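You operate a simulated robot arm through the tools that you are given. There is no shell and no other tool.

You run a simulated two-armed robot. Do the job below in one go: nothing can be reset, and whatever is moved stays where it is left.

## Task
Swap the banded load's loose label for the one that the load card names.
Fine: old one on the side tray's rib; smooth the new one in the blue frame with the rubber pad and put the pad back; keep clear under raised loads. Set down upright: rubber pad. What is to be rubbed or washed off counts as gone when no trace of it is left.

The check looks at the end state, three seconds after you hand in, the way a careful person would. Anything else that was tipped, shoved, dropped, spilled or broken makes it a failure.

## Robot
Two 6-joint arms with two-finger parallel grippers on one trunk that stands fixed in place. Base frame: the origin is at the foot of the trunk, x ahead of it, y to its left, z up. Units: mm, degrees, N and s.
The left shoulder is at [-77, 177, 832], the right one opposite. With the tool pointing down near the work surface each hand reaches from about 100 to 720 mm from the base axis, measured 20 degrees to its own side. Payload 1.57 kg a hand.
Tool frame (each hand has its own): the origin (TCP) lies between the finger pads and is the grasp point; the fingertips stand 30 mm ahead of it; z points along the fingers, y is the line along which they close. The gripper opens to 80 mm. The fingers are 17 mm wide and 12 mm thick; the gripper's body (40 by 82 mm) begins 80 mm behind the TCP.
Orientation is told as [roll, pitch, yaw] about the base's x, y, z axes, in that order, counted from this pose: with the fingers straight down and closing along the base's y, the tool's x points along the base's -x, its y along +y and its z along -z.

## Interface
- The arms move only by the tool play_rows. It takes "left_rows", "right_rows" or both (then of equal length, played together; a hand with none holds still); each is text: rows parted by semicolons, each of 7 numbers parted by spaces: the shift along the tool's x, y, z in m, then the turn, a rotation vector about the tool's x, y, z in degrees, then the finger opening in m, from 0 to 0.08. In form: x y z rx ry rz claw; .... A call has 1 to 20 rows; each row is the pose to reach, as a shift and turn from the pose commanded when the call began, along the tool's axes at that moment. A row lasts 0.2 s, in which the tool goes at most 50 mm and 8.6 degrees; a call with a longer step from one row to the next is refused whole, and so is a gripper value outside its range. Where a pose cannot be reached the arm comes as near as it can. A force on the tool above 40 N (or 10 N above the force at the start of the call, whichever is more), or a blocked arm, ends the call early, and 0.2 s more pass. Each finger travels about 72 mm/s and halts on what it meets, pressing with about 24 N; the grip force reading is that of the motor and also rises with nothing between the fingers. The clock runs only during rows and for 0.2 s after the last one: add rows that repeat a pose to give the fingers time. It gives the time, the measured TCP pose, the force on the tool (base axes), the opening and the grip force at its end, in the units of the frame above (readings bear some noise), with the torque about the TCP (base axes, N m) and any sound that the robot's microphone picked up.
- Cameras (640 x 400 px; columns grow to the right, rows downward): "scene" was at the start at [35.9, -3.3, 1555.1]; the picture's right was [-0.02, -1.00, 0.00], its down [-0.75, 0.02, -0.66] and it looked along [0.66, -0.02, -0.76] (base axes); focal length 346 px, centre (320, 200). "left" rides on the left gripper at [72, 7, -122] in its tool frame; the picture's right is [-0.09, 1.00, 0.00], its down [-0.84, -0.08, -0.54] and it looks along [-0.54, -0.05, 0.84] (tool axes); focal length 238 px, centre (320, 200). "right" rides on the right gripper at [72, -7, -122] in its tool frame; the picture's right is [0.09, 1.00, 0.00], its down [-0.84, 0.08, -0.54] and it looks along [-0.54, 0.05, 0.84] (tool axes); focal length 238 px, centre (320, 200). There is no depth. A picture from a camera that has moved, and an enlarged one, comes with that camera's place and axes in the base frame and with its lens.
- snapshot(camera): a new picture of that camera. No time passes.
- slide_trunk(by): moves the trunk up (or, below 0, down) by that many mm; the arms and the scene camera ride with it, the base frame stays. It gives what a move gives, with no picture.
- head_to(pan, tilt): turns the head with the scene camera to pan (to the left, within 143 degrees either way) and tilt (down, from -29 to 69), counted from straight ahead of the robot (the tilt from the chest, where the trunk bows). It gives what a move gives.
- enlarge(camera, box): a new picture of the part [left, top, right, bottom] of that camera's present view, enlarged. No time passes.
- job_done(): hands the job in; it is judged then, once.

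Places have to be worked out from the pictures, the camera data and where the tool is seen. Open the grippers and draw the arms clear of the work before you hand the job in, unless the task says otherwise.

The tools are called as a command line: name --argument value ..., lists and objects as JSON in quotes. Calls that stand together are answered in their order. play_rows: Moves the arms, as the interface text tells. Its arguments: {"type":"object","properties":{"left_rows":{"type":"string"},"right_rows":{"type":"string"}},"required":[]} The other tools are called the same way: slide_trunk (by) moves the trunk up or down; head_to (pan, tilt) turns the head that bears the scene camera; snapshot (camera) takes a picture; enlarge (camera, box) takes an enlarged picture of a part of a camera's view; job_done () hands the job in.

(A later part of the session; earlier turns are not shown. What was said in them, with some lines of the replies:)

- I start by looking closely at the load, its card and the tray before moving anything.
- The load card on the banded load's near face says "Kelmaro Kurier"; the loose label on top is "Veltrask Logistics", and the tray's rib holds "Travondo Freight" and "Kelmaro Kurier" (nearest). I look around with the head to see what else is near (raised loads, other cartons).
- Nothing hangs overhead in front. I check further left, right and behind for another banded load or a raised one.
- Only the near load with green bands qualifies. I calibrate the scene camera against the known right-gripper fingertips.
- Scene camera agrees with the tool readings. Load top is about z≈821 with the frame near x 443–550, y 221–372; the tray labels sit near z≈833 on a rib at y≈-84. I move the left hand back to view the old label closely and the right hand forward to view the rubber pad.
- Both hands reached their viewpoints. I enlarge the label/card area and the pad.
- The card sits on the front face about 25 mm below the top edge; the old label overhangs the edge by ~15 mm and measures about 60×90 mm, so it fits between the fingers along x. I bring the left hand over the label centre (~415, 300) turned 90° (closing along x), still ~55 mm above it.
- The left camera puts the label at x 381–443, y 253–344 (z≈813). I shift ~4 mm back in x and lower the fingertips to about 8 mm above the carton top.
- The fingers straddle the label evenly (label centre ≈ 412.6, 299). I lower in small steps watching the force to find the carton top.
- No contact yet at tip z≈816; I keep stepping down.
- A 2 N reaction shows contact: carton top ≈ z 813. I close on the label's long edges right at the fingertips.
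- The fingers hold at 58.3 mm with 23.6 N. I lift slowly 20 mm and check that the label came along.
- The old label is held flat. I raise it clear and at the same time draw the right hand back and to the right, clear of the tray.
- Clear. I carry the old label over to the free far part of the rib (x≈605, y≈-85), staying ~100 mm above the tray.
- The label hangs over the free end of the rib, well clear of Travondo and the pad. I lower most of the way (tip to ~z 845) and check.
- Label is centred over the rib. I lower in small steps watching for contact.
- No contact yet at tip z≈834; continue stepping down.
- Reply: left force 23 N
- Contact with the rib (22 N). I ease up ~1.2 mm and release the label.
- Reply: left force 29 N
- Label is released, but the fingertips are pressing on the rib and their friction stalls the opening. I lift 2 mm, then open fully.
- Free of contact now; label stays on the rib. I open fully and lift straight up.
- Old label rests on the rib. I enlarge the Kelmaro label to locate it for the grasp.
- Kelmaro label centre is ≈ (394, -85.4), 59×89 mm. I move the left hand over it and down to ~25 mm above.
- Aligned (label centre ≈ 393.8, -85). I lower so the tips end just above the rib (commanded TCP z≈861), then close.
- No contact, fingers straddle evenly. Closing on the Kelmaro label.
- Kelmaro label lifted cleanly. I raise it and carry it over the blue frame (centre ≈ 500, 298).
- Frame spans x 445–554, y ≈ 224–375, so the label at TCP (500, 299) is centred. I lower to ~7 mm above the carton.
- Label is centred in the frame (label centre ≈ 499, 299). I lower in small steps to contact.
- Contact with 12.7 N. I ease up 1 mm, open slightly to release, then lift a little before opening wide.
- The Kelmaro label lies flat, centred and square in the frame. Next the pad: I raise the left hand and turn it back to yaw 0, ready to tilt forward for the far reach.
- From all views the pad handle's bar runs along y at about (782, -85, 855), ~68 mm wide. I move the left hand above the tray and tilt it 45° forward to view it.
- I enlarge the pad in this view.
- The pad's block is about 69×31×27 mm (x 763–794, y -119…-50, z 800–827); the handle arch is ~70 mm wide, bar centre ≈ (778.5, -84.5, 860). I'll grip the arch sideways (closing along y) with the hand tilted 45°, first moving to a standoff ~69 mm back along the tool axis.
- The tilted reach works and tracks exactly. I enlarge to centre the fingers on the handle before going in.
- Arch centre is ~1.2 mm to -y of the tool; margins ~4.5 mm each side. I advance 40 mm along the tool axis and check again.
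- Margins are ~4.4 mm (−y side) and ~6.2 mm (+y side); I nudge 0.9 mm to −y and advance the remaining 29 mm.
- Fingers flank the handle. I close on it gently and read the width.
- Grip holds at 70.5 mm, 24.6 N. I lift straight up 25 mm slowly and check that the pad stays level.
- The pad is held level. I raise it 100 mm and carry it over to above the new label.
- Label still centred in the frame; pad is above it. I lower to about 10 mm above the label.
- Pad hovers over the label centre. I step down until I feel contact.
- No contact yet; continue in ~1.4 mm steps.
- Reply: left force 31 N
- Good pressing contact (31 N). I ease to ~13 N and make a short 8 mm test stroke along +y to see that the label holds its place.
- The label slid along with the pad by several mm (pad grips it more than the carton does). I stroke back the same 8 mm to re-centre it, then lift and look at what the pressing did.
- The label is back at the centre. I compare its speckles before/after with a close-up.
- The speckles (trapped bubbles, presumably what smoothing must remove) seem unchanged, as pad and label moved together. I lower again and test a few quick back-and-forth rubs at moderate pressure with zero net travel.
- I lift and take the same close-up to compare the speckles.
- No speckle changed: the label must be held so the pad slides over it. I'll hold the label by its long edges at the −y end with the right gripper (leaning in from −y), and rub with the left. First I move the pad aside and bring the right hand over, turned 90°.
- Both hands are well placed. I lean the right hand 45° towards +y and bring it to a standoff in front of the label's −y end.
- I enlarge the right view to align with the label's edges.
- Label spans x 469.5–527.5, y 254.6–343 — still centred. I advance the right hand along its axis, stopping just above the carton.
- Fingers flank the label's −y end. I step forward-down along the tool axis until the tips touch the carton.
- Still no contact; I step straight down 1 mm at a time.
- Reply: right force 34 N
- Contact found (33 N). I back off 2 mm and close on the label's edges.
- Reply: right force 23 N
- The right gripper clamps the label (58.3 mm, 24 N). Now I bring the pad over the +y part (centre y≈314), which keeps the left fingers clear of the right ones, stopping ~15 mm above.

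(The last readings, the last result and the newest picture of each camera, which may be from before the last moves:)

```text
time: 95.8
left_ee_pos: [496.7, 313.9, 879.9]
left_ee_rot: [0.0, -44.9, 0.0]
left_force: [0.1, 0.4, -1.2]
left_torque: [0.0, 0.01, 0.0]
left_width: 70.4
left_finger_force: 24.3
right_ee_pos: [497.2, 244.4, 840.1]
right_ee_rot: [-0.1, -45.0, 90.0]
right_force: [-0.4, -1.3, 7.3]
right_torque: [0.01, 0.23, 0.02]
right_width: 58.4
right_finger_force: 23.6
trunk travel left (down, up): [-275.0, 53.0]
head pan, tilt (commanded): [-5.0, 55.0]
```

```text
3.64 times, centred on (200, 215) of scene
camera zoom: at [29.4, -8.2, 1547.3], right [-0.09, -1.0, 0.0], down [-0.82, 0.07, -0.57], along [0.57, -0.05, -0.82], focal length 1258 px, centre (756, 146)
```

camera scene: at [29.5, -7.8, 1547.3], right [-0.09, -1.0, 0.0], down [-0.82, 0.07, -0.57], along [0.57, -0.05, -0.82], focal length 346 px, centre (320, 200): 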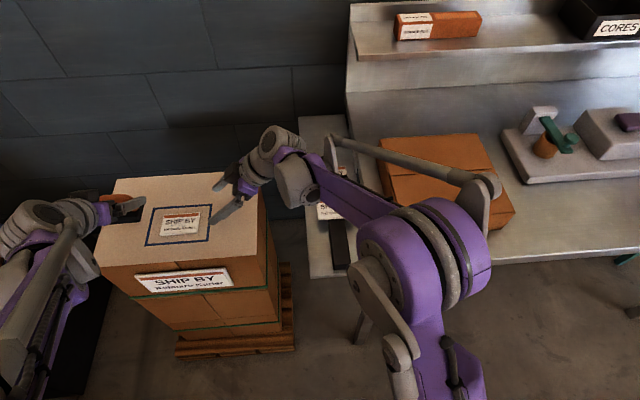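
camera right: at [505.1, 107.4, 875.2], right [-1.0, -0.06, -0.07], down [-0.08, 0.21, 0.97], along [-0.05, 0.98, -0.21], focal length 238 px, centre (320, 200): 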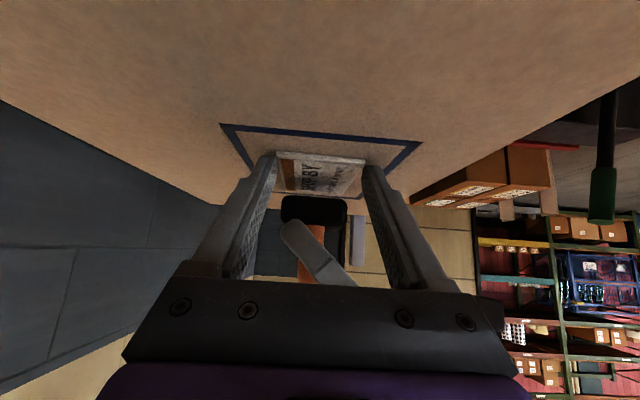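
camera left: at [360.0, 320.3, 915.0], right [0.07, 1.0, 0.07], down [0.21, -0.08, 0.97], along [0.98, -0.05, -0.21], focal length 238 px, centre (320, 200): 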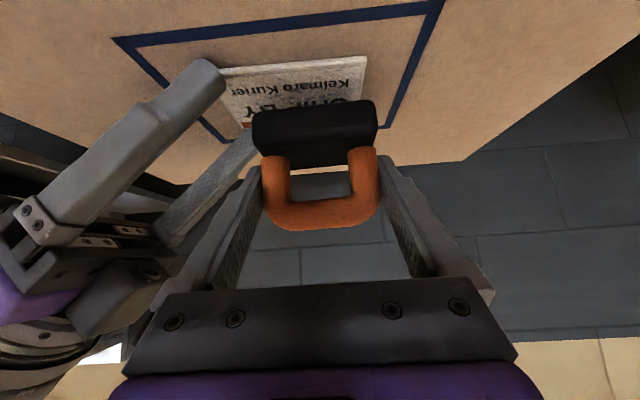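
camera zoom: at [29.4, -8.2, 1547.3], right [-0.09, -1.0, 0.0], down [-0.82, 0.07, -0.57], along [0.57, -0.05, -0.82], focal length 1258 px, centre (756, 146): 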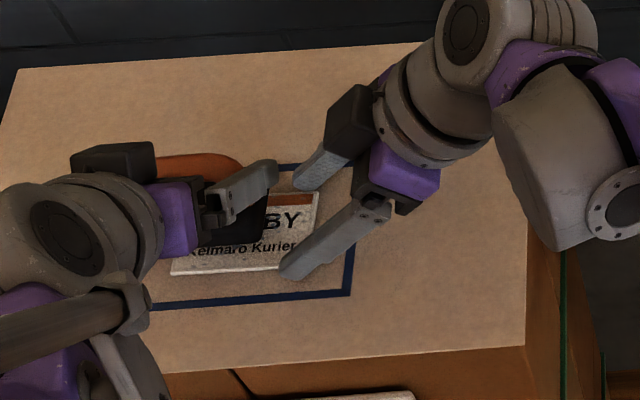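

Clear between the hands. I lower the pad onto the label's +y part.

play_rows --left_rows "0.0060 0 0.0060 0 0 0 0.055; 0.0106 0 0.0106 0 0 0 0.055; 0.0124 0 0.0124 0 0 0 0.055; 0.0132 0 0.0132 0 0 0 0.055; 0.0136 0 0.0136 0 0 0 0.055; 0.0136 0 0.0136 0 0 0 0.055"

play_rows --left_rows "0.0002 0 0.0002 0 0 0 0.055; 0.0002 0 0.0002 0 0 0 0.055"

```text
time: 97.2
left_ee_pos: [499.5, 313.6, 860.8]
left_ee_rot: [0.1, -45.0, -0.1]
left_force: [0.5, -0.2, 9.3]
left_torque: [0.31, -0.05, 0.01]
left_width: 70.3
left_finger_force: 23.8
right_ee_pos: [498.5, 244.6, 840.1]
right_ee_rot: [-0.2, -45.0, 89.9]
right_force: [2.7, 1.7, 0.9]
right_torque: [-0.38, 0.2, -0.2]
right_width: 58.2
right_finger_force: 23.9
trunk travel left (down, up): [-275.0, 53.0]
head pan, tilt (commanded): [-5.0, 55.0]
```

```text
time: 97.8
left_ee_pos: [498.5, 313.4, 861.2]
left_ee_rot: [0.0, -45.1, 0.0]
left_force: [-0.2, -0.2, 13.5]
left_torque: [0.41, -0.1, 0.0]
left_width: 70.1
left_finger_force: 24.2
right_ee_pos: [497.3, 244.5, 839.4]
right_ee_rot: [-0.1, -44.9, 90.1]
right_force: [1.8, 1.7, 0.4]
right_torque: [-0.03, 0.02, -0.15]
right_width: 58.2
right_finger_force: 24.3
trunk travel left (down, up): [-275.0, 53.0]
head pan, tilt (commanded): [-5.0, 55.0]
```

Contact at 13.5 N but torque says mostly the pad's +y end touches. I roll the hand 0.5° about x to level the pad.

play_rows --left_rows "0 0 0 -0.35 0 0.35 0.055; 0 0 0 -0.35 0 0.35 0.055"

play_rows --left_rows "0 0 0 -0.35 0 0.35 0.055; 0 0 0 -0.35 0 0.35 0.055"

```text
time: 98.4
left_ee_pos: [497.7, 313.3, 860.5]
left_ee_rot: [0.6, -44.9, -0.4]
left_force: [-0.8, -1.9, 15.0]
left_torque: [-0.11, -0.04, -0.01]
left_width: 70.2
left_finger_force: 24.1
right_ee_pos: [497.1, 244.3, 840.2]
right_ee_rot: [-0.1, -44.9, 90.0]
right_force: [1.1, 1.5, -3.6]
right_torque: [0.13, 0.02, -0.09]
right_width: 58.1
right_finger_force: 23.6
trunk travel left (down, up): [-275.0, 53.0]
head pan, tilt (commanded): [-5.0, 55.0]
```

```text
time: 99.0
left_ee_pos: [498.5, 313.5, 860.9]
left_ee_rot: [1.4, -45.1, -1.0]
left_force: [0.1, -2.3, 19.0]
left_torque: [-0.53, -0.05, 0.03]
left_width: 70.0
left_finger_force: 24.5
right_ee_pos: [498.2, 246.0, 840.8]
right_ee_rot: [-0.1, -44.9, 90.0]
right_force: [0.8, 0.2, -6.9]
right_torque: [0.1, 0.06, -0.04]
right_width: 58.1
right_finger_force: 23.8
trunk travel left (down, up): [-275.0, 53.0]
head pan, tilt (commanded): [-5.0, 55.0]
```

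The first 0.5° was right; I undo the second one (and a touch more).

play_rows --left_rows "0 0 0 0.40 0 -0.40 0.055; 0 0 0 0.40 0 -0.40 0.055"

```text
time: 99.6
left_ee_pos: [498.9, 314.2, 860.2]
left_ee_rot: [0.8, -45.2, -0.7]
left_force: [0.0, 1.0, 17.1]
left_torque: [0.18, -0.09, -0.01]
left_width: 70.4
left_finger_force: 23.8
right_ee_pos: [497.2, 244.4, 839.6]
right_ee_rot: [0.0, -45.0, 90.1]
right_force: [-1.0, 0.1, -5.5]
right_torque: [-0.28, 0.03, 0.06]
right_width: 58.2
right_finger_force: 24.0
trunk travel left (down, up): [-275.0, 53.0]
head pan, tilt (commanded): [-5.0, 55.0]
```

Balanced now at 17 N. I make a first stroke of 10 mm along +x and check whether the label stays put.

play_rows --left_rows "-0.0024 0 0.0024 0 0 0 0.055; -0.0047 0 0.0047 0 0 0 0.055; -0.0071 0 0.0071 0 0 0 0.055; -0.0071 0 0.0071 0 0 0 0.055"

enlarge --camera "left" --box '[180, 40, 420, 200]'

enlarge --camera "right" --box '[230, 110, 420, 260]'

```text
time: 100.6
left_ee_pos: [509.4, 313.7, 860.0]
left_ee_rot: [0.7, -45.0, -0.4]
left_force: [-6.1, 2.8, 8.2]
left_torque: [0.14, 0.23, 0.01]
left_width: 70.0
left_finger_force: 24.1
right_ee_pos: [498.9, 244.0, 841.1]
right_ee_rot: [-0.1, -45.1, 89.9]
right_force: [10.6, -5.3, 0.8]
right_torque: [0.15, -0.29, -0.81]
right_width: 58.1
right_finger_force: 24.0
trunk travel left (down, up): [-275.0, 53.0]
head pan, tilt (commanded): [-5.0, 55.0]
```

```text
2.50 times, centred on (300, 120) of left
camera zoom: at [371.5, 320.3, 896.4], right [0.07, 1.0, 0.07], down [0.21, -0.09, 0.97], along [0.98, -0.05, -0.21], focal length 596 px, centre (370, 400)
```

zoom: 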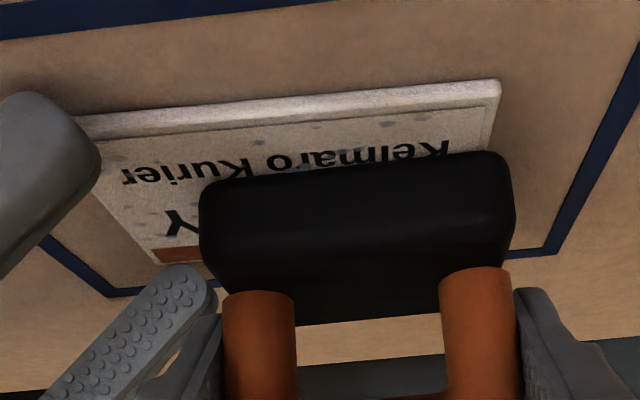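

```text
2.67 times, centred on (325, 185) of right
camera zoom: at [505.4, 106.7, 875.4], right [-1.0, -0.06, -0.07], down [-0.08, 0.21, 0.98], along [-0.05, 0.98, -0.21], focal length 636 px, centre (307, 240)
```

zoom: 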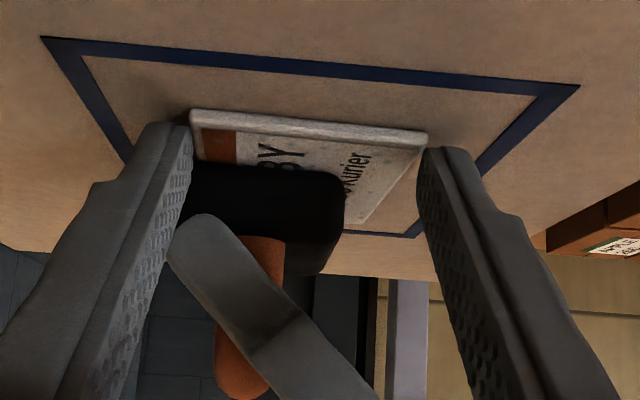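

The label stays clamped while the pad slides over it (drag 6–10 N). I continue with several x-strokes over x≈483–513, then inspect.

play_rows --left_rows "0.0047 0 -0.0047 0 0 0 0.055; 0.0099 0 -0.0099 0 0 0 0.055; 0.0148 0 -0.0148 0 0 0 0.055; 0.0184 0 -0.0184 0 0 0 0.055; 0.0184 0.003 -0.0184 0 0 0 0.055; 0.0127 0.003 -0.0127 0 0 0 0.055; 0.0071 0.003 -0.0071 0 0 0 0.055; 0.0014 0.003 -0.0014 0 0 0 0.055; -0.0028 0.003 0.0028 0 0 0 0.055; -0.0028 0.006 0.0028 0 0 0 0.055; 0.0028 0.006 -0.0028 0 0 0 0.055; 0.0085 0.006 -0.0085 0 0 0 0.055; 0.0141 0.006 -0.0141 0 0 0 0.055; 0.0184 0.006 -0.0184 0 0 0 0.055; 0.0127 0.003 -0.0127 0 0 0 0.055; 0.0071 0 -0.0071 0 0 0 0.055; 0.0071 0 -0.0071 0 0 0 0.055"

enlarge --camera "left" --box '[180, 40, 420, 200]'

```text
time: 104.2
left_ee_pos: [497.9, 314.8, 861.5]
left_ee_rot: [0.5, -45.0, -0.5]
left_force: [-5.7, 3.5, 9.4]
left_torque: [0.31, 0.12, 0.06]
left_width: 70.3
left_finger_force: 24.2
right_ee_pos: [498.8, 244.5, 840.8]
right_ee_rot: [0.0, -45.1, 90.1]
right_force: [6.6, -3.9, 1.7]
right_torque: [-0.15, -0.05, -0.5]
right_width: 58.3
right_finger_force: 24.3
trunk travel left (down, up): [-275.0, 53.0]
head pan, tilt (commanded): [-5.0, 55.0]
```

```text
2.50 times, centred on (300, 120) of left
camera zoom: at [360.9, 320.2, 896.2], right [0.07, 1.0, 0.07], down [0.21, -0.09, 0.97], along [0.98, -0.05, -0.21], focal length 596 px, centre (370, 400)
```

zoom: 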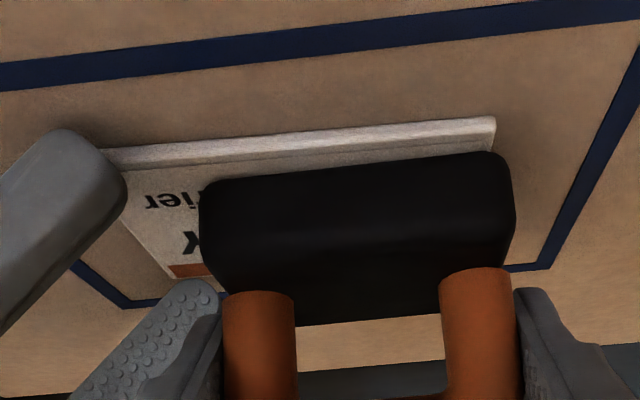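

I lift the pad up and back to inspect the label.

play_rows --left_rows "-0.0014 0 -0.0014 0 0 0 0.055; -0.0071 0 -0.0071 0 0 0 0.055; -0.0212 0.01 -0.0212 0 0 0 0.055; -0.0354 0.03 -0.0354 0 0 0 0.055; -0.0495 0.05 -0.0495 0 0 0 0.055; -0.0566 0.06 -0.0566 0 0 0 0.055; -0.0566 0.06 -0.0566 0 0 0 0.055"

enlarge --camera "scene" --box '[155, 205, 215, 243]'

enlarge --camera "right" --box '[240, 130, 400, 230]'

```text
time: 105.8
left_ee_pos: [497.4, 374.3, 942.3]
left_ee_rot: [0.6, -45.0, -0.4]
left_force: [-0.3, 0.2, -1.3]
left_torque: [-0.01, -0.02, 0.04]
left_width: 69.9
left_finger_force: 23.7
right_ee_pos: [497.6, 244.4, 840.5]
right_ee_rot: [0.0, -45.1, 90.0]
right_force: [-2.2, 1.7, 5.8]
right_torque: [0.21, 0.19, 0.07]
right_width: 58.2
right_finger_force: 24.3
trunk travel left (down, up): [-275.0, 53.0]
head pan, tilt (commanded): [-5.0, 55.0]
```

```text
10.53 times, centred on (185, 224) of scene
camera zoom: at [29.2, -7.8, 1547.3], right [-0.09, -1.0, 0.0], down [-0.82, 0.07, -0.57], along [0.57, -0.05, -0.82], focal length 3642 px, centre (1741, -53)
```

zoom: 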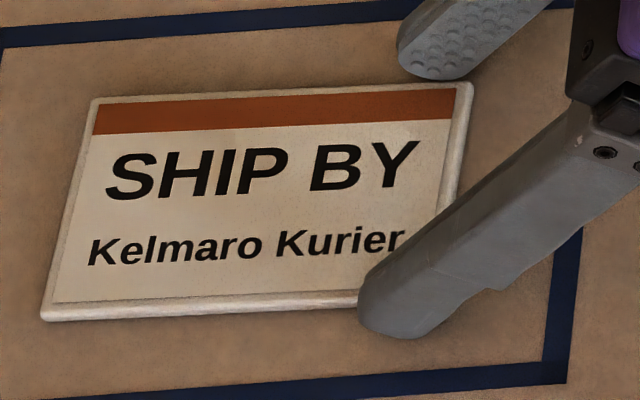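

```text
4.00 times, centred on (320, 180) of right
camera zoom: at [504.8, 107.8, 875.2], right [-1.0, -0.07, -0.07], down [-0.08, 0.21, 0.97], along [-0.05, 0.98, -0.21], focal length 953 px, centre (320, 280)
```

zoom: 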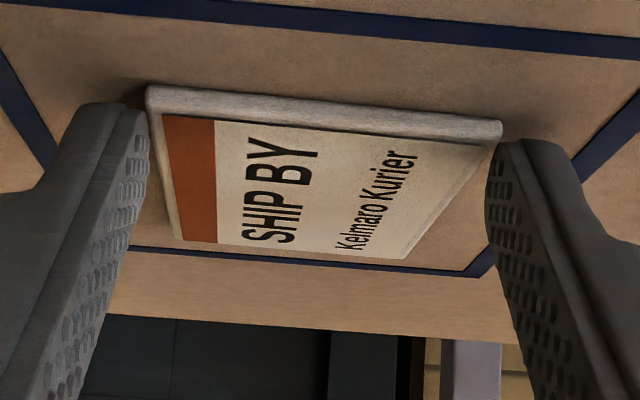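

All the speckles are gone over the entire label — it is smoothed — and it is still centred in the frame. I open the right gripper gently and withdraw it along its axis.

play_rows --right_rows "0 0 0 0 0 0 0.059; 0 0 0 0 0 0 0.062; 0 0 0 0 0 0 0.066; -0.0007 0 -0.0007 0 0 0 0.07; -0.0014 0 -0.0014 0 0 0 0.076; -0.0014 0 -0.0014 0 0 0 0.08; -0.0014 0 -0.0014 0 0 0 0.08"

enlarge --camera "right" --box '[220, 110, 420, 230]'

```text
time: 107.4
left_ee_pos: [498.4, 373.0, 941.4]
left_ee_rot: [0.5, -45.1, -0.4]
left_force: [0.4, 0.3, -1.4]
left_torque: [0.0, 0.01, 0.01]
left_width: 69.9
left_finger_force: 23.9
right_ee_pos: [498.8, 245.3, 842.1]
right_ee_rot: [0.0, -44.9, 89.9]
right_force: [1.1, 0.3, -0.3]
right_torque: [0.03, -0.01, 0.01]
right_width: 79.8
right_finger_force: 0.1
trunk travel left (down, up): [-275.0, 53.0]
head pan, tilt (commanded): [-5.0, 55.0]
```

```text
3.20 times, centred on (320, 170) of right
camera zoom: at [505.4, 107.8, 876.9], right [-1.0, -0.06, -0.07], down [-0.08, 0.21, 0.97], along [-0.05, 0.98, -0.21], focal length 763 px, centre (320, 296)
```

zoom: 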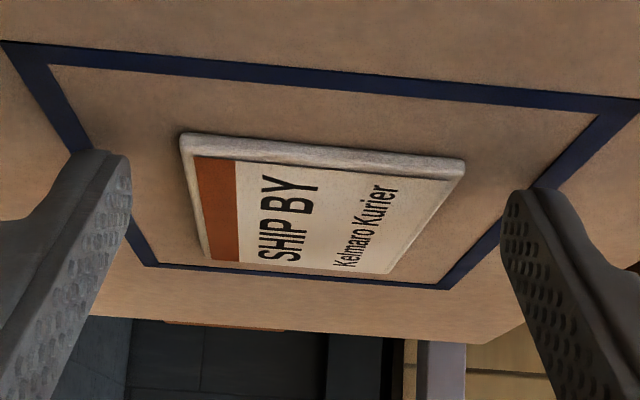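

Label stays in place, clean and flat. I withdraw the right hand along its axis and then straighten it up and away.

play_rows --right_rows "0 0 -0.02 0 0 0 0.08; 0 0 -0.05 0 0 0 0.08; 0 0 -0.09 0 0 0 0.08; -0.003 0 -0.121 0 7.5 0 0.08; -0.006 0 -0.152 0 15 0 0.08; -0.009 0 -0.184 0 22.5 0 0.08; -0.012 0 -0.215 0 30 0 0.08; -0.015 0 -0.246 0 37.5 0 0.08; -0.0177 0 -0.277 0 45 0 0.08; -0.0177 0 -0.277 0 45 0 0.08"

snapshot --camera "scene"

enlarge --camera "scene" --box '[155, 205, 215, 243]'

```text
time: 109.6
left_ee_pos: [499.8, 373.3, 940.3]
left_ee_rot: [0.6, -45.0, -0.4]
left_force: [0.4, -0.3, -0.5]
left_torque: [-0.01, 0.05, 0.01]
left_width: 70.0
left_finger_force: 23.6
right_ee_pos: [499.2, 61.5, 1050.3]
right_ee_rot: [0.0, 0.2, 90.1]
right_force: [-0.3, -0.5, 0.7]
right_torque: [0.01, -0.03, -0.01]
right_width: 79.8
right_finger_force: 0.1
trunk travel left (down, up): [-275.0, 53.0]
head pan, tilt (commanded): [-5.0, 55.0]
```

```text
taken
camera scene: at [30.0, -7.8, 1547.2], right [-0.09, -1.0, 0.0], down [-0.82, 0.07, -0.57], along [0.57, -0.05, -0.82], focal length 346 px, centre (320, 200)
```

scene: 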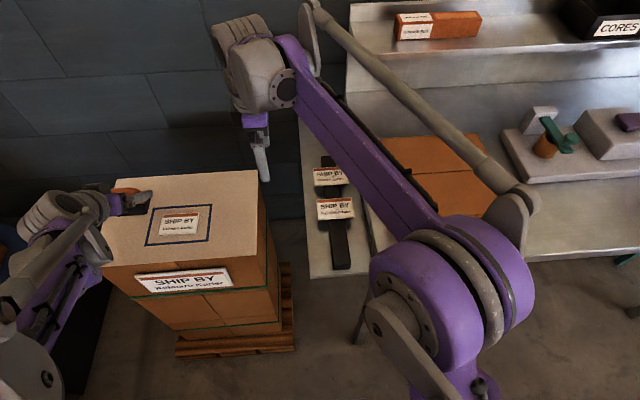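

```text
10.53 times, centred on (185, 224) of scene
camera zoom: at [30.0, -7.8, 1547.2], right [-0.09, -1.0, 0.0], down [-0.82, 0.07, -0.57], along [0.57, -0.05, -0.82], focal length 3642 px, centre (1741, -53)
```

zoom: 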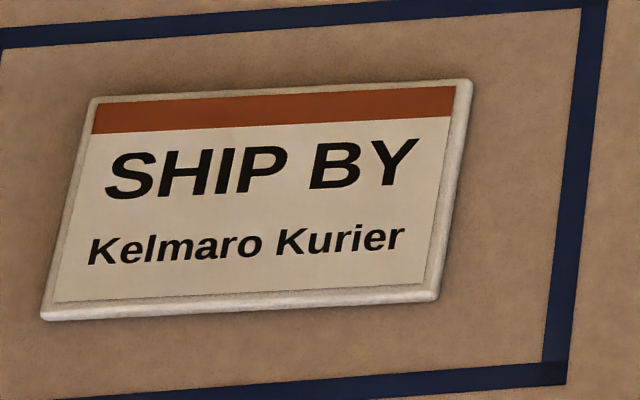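

The label is spotless, square and centred. I send the right hand back to its parking place first.

play_rows --right_rows "0.0333 0.0124 -0.0033 0 0 7.5 0.08; 0.0667 0.0248 -0.0067 0 0 15 0.08; 0.1 0.0373 -0.01 0 0 22.5 0.08; 0.1333 0.0497 -0.0133 0 0 30 0.08; 0.1667 0.0621 -0.0167 0 0 37.5 0.08; 0.2 0.0745 -0.02 0 0 45 0.08; 0.2333 0.0869 -0.0233 0 0 52.5 0.08; 0.2667 0.0993 -0.0267 0 0 60 0.08; 0.3 0.1118 -0.03 0 0 67.5 0.08; 0.3333 0.1242 -0.0333 0 0 75 0.08; 0.3667 0.1366 -0.0367 0 0 82.5 0.08; 0.4 0.149 -0.04 0 0 90 0.08; 0.4 0.149 -0.04 0 0 90 0.08"

snapshot --camera "left"

snapshot --camera "scene"

```text
time: 112.4
left_ee_pos: [496.9, 373.8, 941.1]
left_ee_rot: [0.5, -44.9, -0.4]
left_force: [-0.1, -0.3, -1.1]
left_torque: [0.01, 0.01, -0.01]
left_width: 70.0
left_finger_force: 23.9
right_ee_pos: [348.1, -337.7, 1090.5]
right_ee_rot: [-0.1, 0.0, -0.1]
right_force: [-1.2, -0.2, 0.0]
right_torque: [0.0, -0.03, 0.0]
right_width: 79.8
right_finger_force: 0.0
trunk travel left (down, up): [-275.0, 53.0]
head pan, tilt (commanded): [-5.0, 55.0]
```

```text
taken
camera left: at [360.9, 380.5, 976.7], right [0.07, 1.0, 0.07], down [0.21, -0.08, 0.97], along [0.98, -0.05, -0.21], focal length 238 px, centre (320, 200)
```

left: 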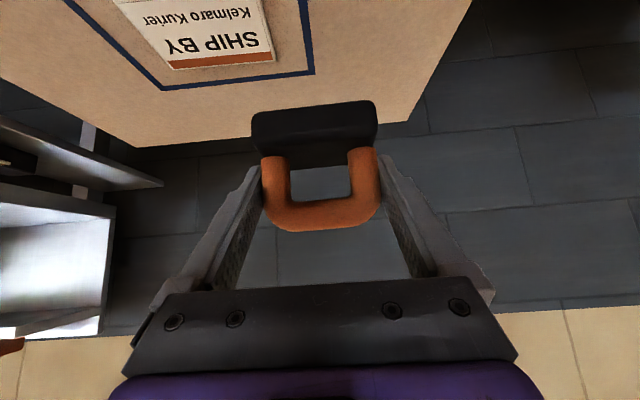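

```text
taken
camera scene: at [30.1, -7.3, 1547.3], right [-0.09, -1.0, 0.0], down [-0.82, 0.07, -0.57], along [0.57, -0.05, -0.82], focal length 346 px, centre (320, 200)
```

scene: 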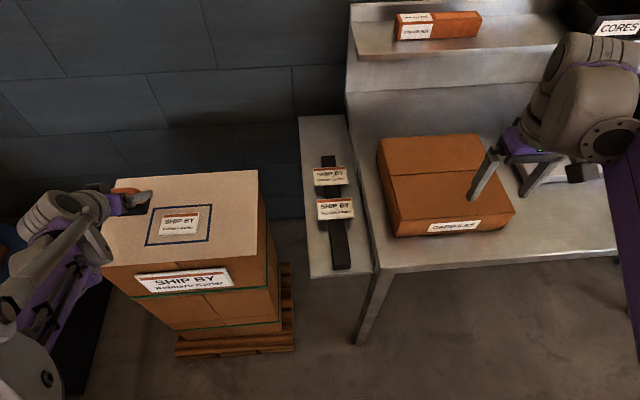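

Pad sits unchanged in the grip. I undo the small roll correction, then carry the pad back over its place on the tray.

play_rows --left_rows "0 0 0 0.30 0 -0.30 0.055; 0 0 0 0.30 0 -0.30 0.055"

play_rows --left_rows "-0.0065 -0.0138 0.0053 0 0 0 0.055; -0.0218 -0.0460 0.0178 0 0 0 0.055; -0.0392 -0.0828 0.0320 0 0 0 0.055; -0.0566 -0.1195 0.0462 0 0 0 0.055; -0.0741 -0.1563 0.0604 0 0 0 0.055; -0.0915 -0.1931 0.0746 0 0 0 0.055; -0.1089 -0.2299 0.0888 0 0 0 0.055; -0.1263 -0.2667 0.1030 0 0 0 0.055; -0.1437 -0.3035 0.1172 0 0 0 0.055; -0.1612 -0.3403 0.1314 0 0 0 0.055; -0.1786 -0.3770 0.1456 0 0 0 0.055; -0.1960 -0.4138 0.1598 0 0 0 0.055; -0.2091 -0.4414 0.1704 0 0 0 0.055; -0.2178 -0.4598 0.1775 0 0 0 0.055; -0.2178 -0.4598 0.1775 0 0 0 0.055"

snapshot --camera "left"

snapshot --camera "scene"

```text
time: 113.0
left_ee_pos: [498.5, 373.5, 941.4]
left_ee_rot: [0.0, -45.1, 0.0]
left_force: [0.2, 0.6, -1.8]
left_torque: [0.02, 0.0, 0.01]
left_width: 70.2
left_finger_force: 24.1
right_ee_pos: [348.8, -337.5, 1090.5]
right_ee_rot: [0.0, 0.0, 0.0]
right_force: [-0.4, 0.3, 0.1]
right_torque: [-0.03, -0.03, -0.03]
right_width: 79.7
right_finger_force: 0.1
trunk travel left (down, up): [-275.0, 53.0]
head pan, tilt (commanded): [-5.0, 55.0]
```

```text
time: 116.2
left_ee_pos: [778.1, -85.9, 969.1]
left_ee_rot: [0.1, -45.0, 0.0]
left_force: [0.2, 0.1, -0.8]
left_torque: [0.04, -0.01, 0.02]
left_width: 70.3
left_finger_force: 24.8
right_ee_pos: [348.2, -337.6, 1091.2]
right_ee_rot: [-0.1, 0.0, 0.0]
right_force: [0.1, -0.7, -1.2]
right_torque: [-0.01, 0.01, -0.01]
right_width: 79.9
right_finger_force: 0.0
trunk travel left (down, up): [-275.0, 53.0]
head pan, tilt (commanded): [-5.0, 55.0]
```

```text
taken
camera left: at [641.0, -79.2, 1005.1], right [0.07, 1.0, 0.07], down [0.21, -0.08, 0.97], along [0.98, -0.05, -0.21], focal length 238 px, centre (320, 200)
```

left: 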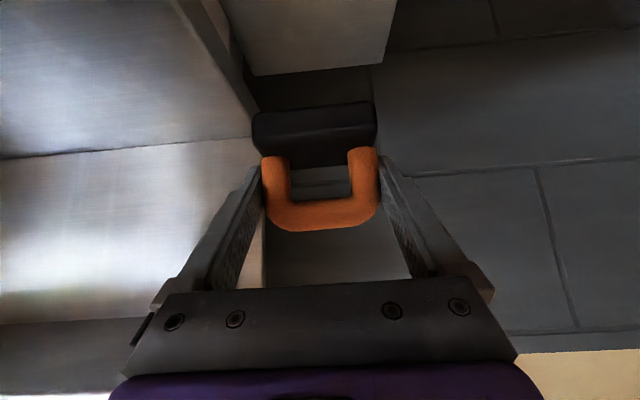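

```text
taken
camera scene: at [29.7, -7.5, 1547.3], right [-0.09, -1.0, 0.0], down [-0.82, 0.07, -0.57], along [0.57, -0.05, -0.82], focal length 346 px, centre (320, 200)
```

scene: 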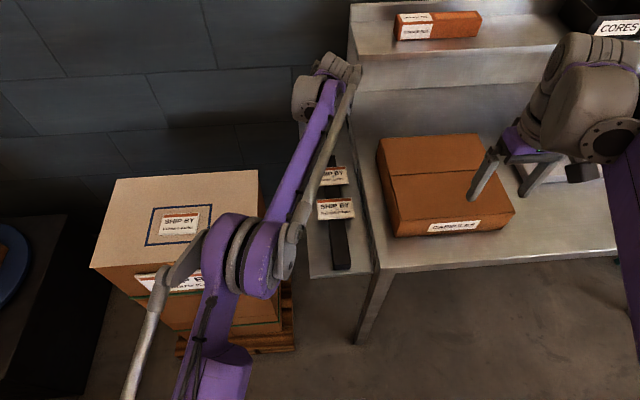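

Back exactly above the original spot. I lower straight down to ~6 mm above the tray.

play_rows --left_rows "0.0141 0 0.0141 0 0 0 0.055; 0.0354 0 0.0354 0 0 0 0.055; 0.0566 0 0.0566 0 0 0 0.055; 0.0742 0 0.0742 0 0 0 0.055; 0.0813 0 0.0813 0 0 0 0.055; 0.0841 0 0.0841 0 0 0 0.055; 0.0841 0 0.0841 0 0 0 0.055"

snapshot --camera "left"

```text
time: 117.8
left_ee_pos: [778.4, -85.6, 851.0]
left_ee_rot: [-0.1, -45.0, 0.0]
left_force: [-0.5, 0.9, -0.2]
left_torque: [0.0, -0.03, 0.03]
left_width: 70.1
left_finger_force: 24.4
right_ee_pos: [348.5, -336.8, 1090.9]
right_ee_rot: [0.0, 0.0, 0.0]
right_force: [0.4, -0.1, -0.3]
right_torque: [0.01, -0.02, -0.03]
right_width: 80.0
right_finger_force: 0.1
trunk travel left (down, up): [-275.0, 53.0]
head pan, tilt (commanded): [-5.0, 55.0]
```

```text
taken
camera left: at [640.7, -79.3, 886.8], right [0.07, 1.0, 0.07], down [0.21, -0.08, 0.97], along [0.98, -0.05, -0.21], focal length 238 px, centre (320, 200)
```

left: 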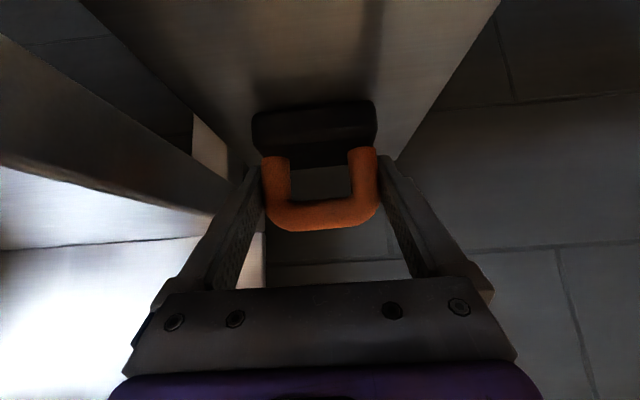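

Still clear of the tray. I lower in small steps until the pad touches.

play_rows --left_rows "0.0014 0 0.0014 0 0 0 0.055; 0.0028 0 0.0028 0 0 0 0.055; 0.0028 0 0.0028 0 0 0 0.055"

play_rows --left_rows "0.0008 0 0.0008 0 0 0 0.055; 0.0008 0 0.0008 0 0 0 0.055"

play_rows --left_rows "0.0006 0 0.0006 0 0 0 0.055; 0.0006 0 0.0006 0 0 0 0.055"

```text
time: 118.6
left_ee_pos: [779.0, -86.6, 846.0]
left_ee_rot: [0.0, -45.0, 0.0]
left_force: [-0.4, 0.0, -0.9]
left_torque: [0.03, -0.01, 0.0]
left_width: 70.2
left_finger_force: 23.6
right_ee_pos: [349.3, -337.6, 1090.8]
right_ee_rot: [-0.1, 0.0, 0.0]
right_force: [-0.7, -0.5, 0.0]
right_torque: [-0.02, -0.04, -0.03]
right_width: 80.0
right_finger_force: 0.0
trunk travel left (down, up): [-275.0, 53.0]
head pan, tilt (commanded): [-5.0, 55.0]
```

```text
time: 119.2
left_ee_pos: [778.1, -87.0, 845.7]
left_ee_rot: [0.0, -45.0, -0.1]
left_force: [-0.1, 0.0, -0.6]
left_torque: [0.04, -0.02, -0.01]
left_width: 70.2
left_finger_force: 23.9
right_ee_pos: [347.7, -336.9, 1089.7]
right_ee_rot: [0.0, 0.1, 0.0]
right_force: [0.8, -0.4, -0.5]
right_torque: [0.0, 0.0, 0.0]
right_width: 80.0
right_finger_force: 0.0
trunk travel left (down, up): [-275.0, 53.0]
head pan, tilt (commanded): [-5.0, 55.0]
```

```text
time: 119.8
left_ee_pos: [778.0, -86.3, 844.5]
left_ee_rot: [0.0, -45.1, -0.1]
left_force: [-0.2, -0.2, 3.9]
left_torque: [0.15, -0.17, -0.04]
left_width: 70.1
left_finger_force: 24.0
right_ee_pos: [348.5, -336.6, 1091.4]
right_ee_rot: [0.0, 0.0, 0.0]
right_force: [-0.6, 0.2, -0.4]
right_torque: [-0.01, 0.02, 0.0]
right_width: 80.1
right_finger_force: 0.1
trunk travel left (down, up): [-275.0, 53.0]
head pan, tilt (commanded): [-5.0, 55.0]
```

Touching with ~4 N, exactly at the original height. I seat it 0.4 mm more and release.

play_rows --left_rows "0.0003 0 0.0003 0 0 0 0.055; 0.0003 0 0.0003 0 0 0 0.055; 0.0003 0 0.0003 0 0 0 0.071; 0.0002 0 0.0002 0 0 0 0.074; 0.0002 0 0.0002 0 0 0 0.077; 0.0002 0 0.0002 0 0 0 0.08; 0.0002 0 0.0002 0 0 0 0.08"

enlarge --camera "left" --box '[210, 90, 430, 280]'

```text
time: 121.4
left_ee_pos: [776.6, -87.3, 844.4]
left_ee_rot: [0.0, -45.0, 0.0]
left_force: [0.1, 0.3, 0.6]
left_torque: [0.01, 0.03, 0.02]
left_width: 80.1
left_finger_force: 0.0
right_ee_pos: [349.0, -337.5, 1091.0]
right_ee_rot: [0.1, 0.1, 0.0]
right_force: [-2.1, 0.1, 0.2]
right_torque: [0.01, 0.0, 0.0]
right_width: 79.8
right_finger_force: 0.2
trunk travel left (down, up): [-275.0, 53.0]
head pan, tilt (commanded): [-5.0, 55.0]
```

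```text
2.11 times, centred on (320, 185) of left
camera zoom: at [640.8, -79.2, 879.8], right [0.07, 1.0, 0.07], down [0.21, -0.08, 0.97], along [0.98, -0.05, -0.21], focal length 502 px, centre (320, 232)
```

zoom: 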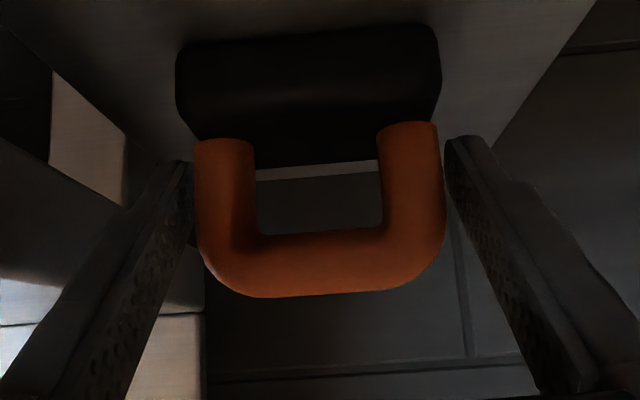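

Pad stands upright in its old place, free of the fingers. I withdraw along the tool axis.

play_rows --left_rows "0 0 -0.005 0 0 0 0.08; 0 0 -0.012 0 0 0 0.08; 0 0 -0.022 0 0 0 0.08; 0 0 -0.035 0 0 0 0.08; 0 0 -0.055 0 0 0 0.08; 0 0 -0.085 0 0 0 0.08; 0 0 -0.12 0 0 0 0.08; 0 0 -0.15 0 0 0 0.08; 0 0 -0.15 0 0 0 0.08"

snapshot --camera "left"

```text
time: 123.4
left_ee_pos: [671.8, -86.3, 949.7]
left_ee_rot: [0.0, -45.0, 0.0]
left_force: [0.2, -0.8, 0.0]
left_torque: [0.0, -0.04, 0.0]
left_width: 80.0
left_finger_force: 0.2
right_ee_pos: [350.0, -337.9, 1090.9]
right_ee_rot: [-0.1, -0.2, 0.0]
right_force: [-0.1, -1.1, -0.2]
right_torque: [0.02, 0.01, -0.01]
right_width: 79.9
right_finger_force: 0.1
trunk travel left (down, up): [-275.0, 53.0]
head pan, tilt (commanded): [-5.0, 55.0]
```

```text
taken
camera left: at [534.6, -79.7, 985.7], right [0.07, 1.0, 0.07], down [0.21, -0.08, 0.97], along [0.98, -0.05, -0.21], focal length 238 px, centre (320, 200)
```

left: 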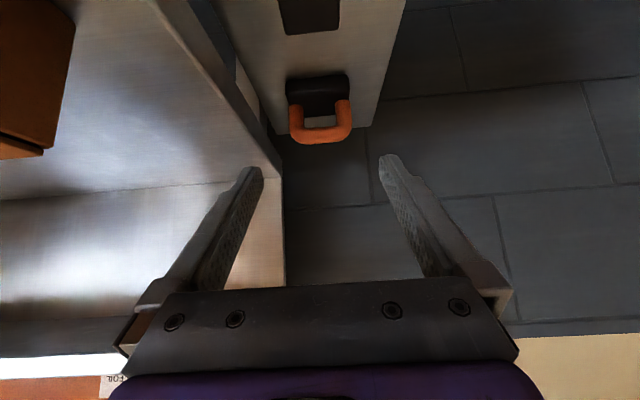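

Pad is upright in place. I now draw the left arm back up and clear of the tray and load.

play_rows --left_rows "0.0088 0.0297 -0.0255 0 3.2 0 0.08; 0.0177 0.0594 -0.051 0 6.4 0 0.08; 0.0265 0.0891 -0.0765 0 9.6 0 0.08; 0.0353 0.1189 -0.102 0 12.9 0 0.08; 0.0442 0.1486 -0.1275 0 16.1 0 0.08; 0.053 0.1783 -0.153 0 19.3 0 0.08; 0.0619 0.208 -0.1785 0 22.5 0 0.08; 0.0707 0.2377 -0.204 0 25.7 0 0.08; 0.0795 0.2674 -0.2295 0 28.9 0 0.08; 0.0884 0.2971 -0.255 0 32.1 0 0.08; 0.0972 0.3269 -0.2805 0 35.4 0 0.08; 0.106 0.3566 -0.306 0 38.6 0 0.08; 0.1149 0.3863 -0.3315 0 41.8 0 0.08; 0.1237 0.416 -0.357 0 45 0 0.08; 0.1237 0.416 -0.357 0 45 0 0.08"

snapshot --camera "scene"

snapshot --camera "left"

enlarge --camera "scene" --box '[280, 100, 390, 290]'

enlarge --camera "scene" --box '[80, 160, 300, 360]'

```text
time: 126.6
left_ee_pos: [333.4, 329.1, 1113.9]
left_ee_rot: [0.0, 0.0, 0.0]
left_force: [0.0, 0.6, 0.2]
left_torque: [0.0, 0.01, 0.04]
left_width: 80.0
left_finger_force: 0.1
right_ee_pos: [348.6, -336.9, 1091.0]
right_ee_rot: [0.0, 0.0, 0.0]
right_force: [0.1, -0.1, 0.6]
right_torque: [-0.03, 0.0, -0.02]
right_width: 79.9
right_finger_force: 0.1
trunk travel left (down, up): [-275.0, 53.0]
head pan, tilt (commanded): [-5.0, 55.0]
```

```text
taken
camera scene: at [30.0, -8.1, 1547.3], right [-0.09, -1.0, 0.0], down [-0.82, 0.07, -0.57], along [0.57, -0.05, -0.82], focal length 346 px, centre (320, 200)
```

scene: 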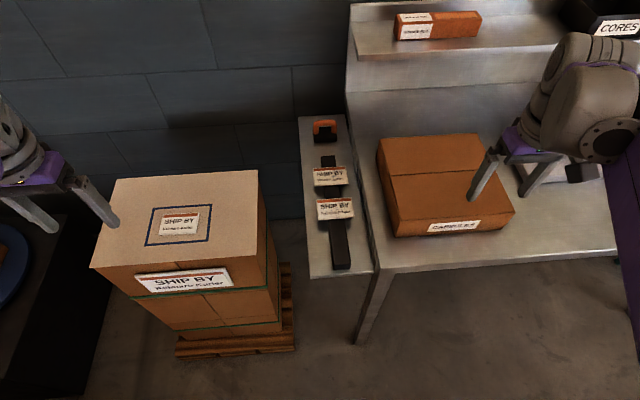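

```text
taken
camera left: at [260.1, 336.4, 1237.4], right [0.09, 1.0, 0.0], down [0.84, -0.08, 0.54], along [0.54, -0.05, -0.84], focal length 238 px, centre (320, 200)
```

left: 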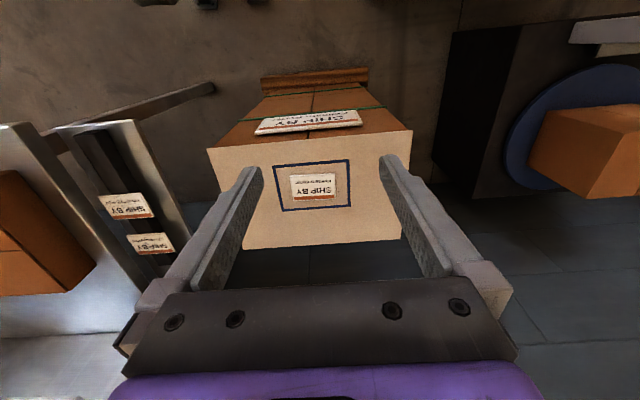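

```text
2.11 times, centred on (335, 195) of scene
camera zoom: at [30.0, -8.1, 1547.3], right [-0.09, -1.0, 0.0], down [-0.82, 0.07, -0.57], along [0.57, -0.05, -0.82], focal length 728 px, centre (288, 210)
```

zoom: 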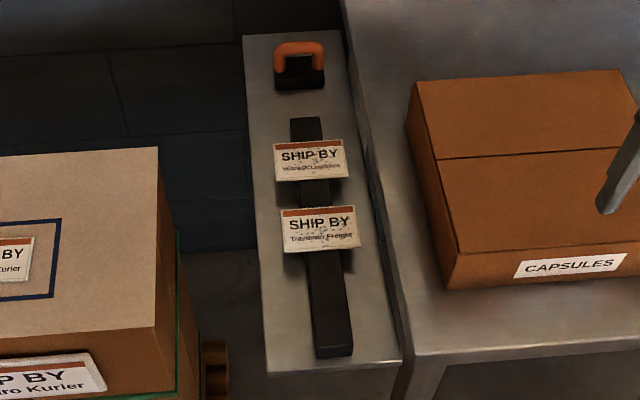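

```text
2.00 times, centred on (190, 260) of scene
camera zoom: at [30.0, -8.1, 1547.3], right [-0.09, -1.0, 0.0], down [-0.82, 0.07, -0.57], along [0.57, -0.05, -0.82], focal length 692 px, centre (580, 80)
```

zoom: 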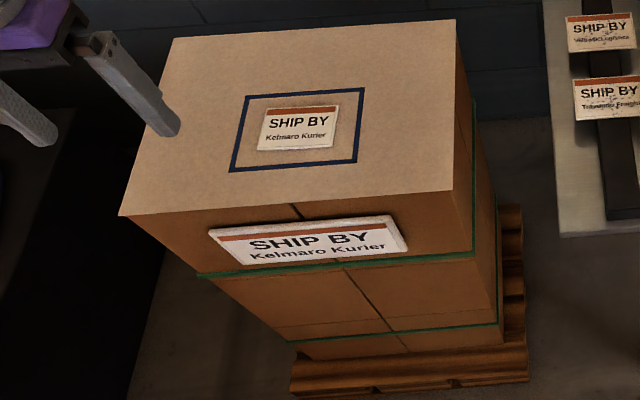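

Final check: the clean Kelmaro Kurier label sits centred and square in the blue frame. The Veltrask label is on the tray's rib, Travondo is untouched, and the pad stands upright in its old place. The load and tray have not moved, and both arms are open and clear, so I hand in.

job_done

```text
The job is handed in.
```

The label swap is done, and I've handed the job in.

- **New label:** the load card names Kelmaro Kurier. That label is centred and square in the blue frame. I smoothed it with the rubber pad, and close-ups show no speckles left on it.
- **Old label:** the Veltrask Logistics label is on the far end of the side tray's rib. The Travondo Freight label next to it was not touched.
- **Rubber pad:** it is upright in its original place on the tray.
- **Everything else:** the load, tray and other items look unmoved, both grippers are open and both arms are clear. I saw no raised loads in the work area.

At first the pad dragged the new label along instead of smoothing it. I held the label's edge with the right gripper while rubbing with the left.
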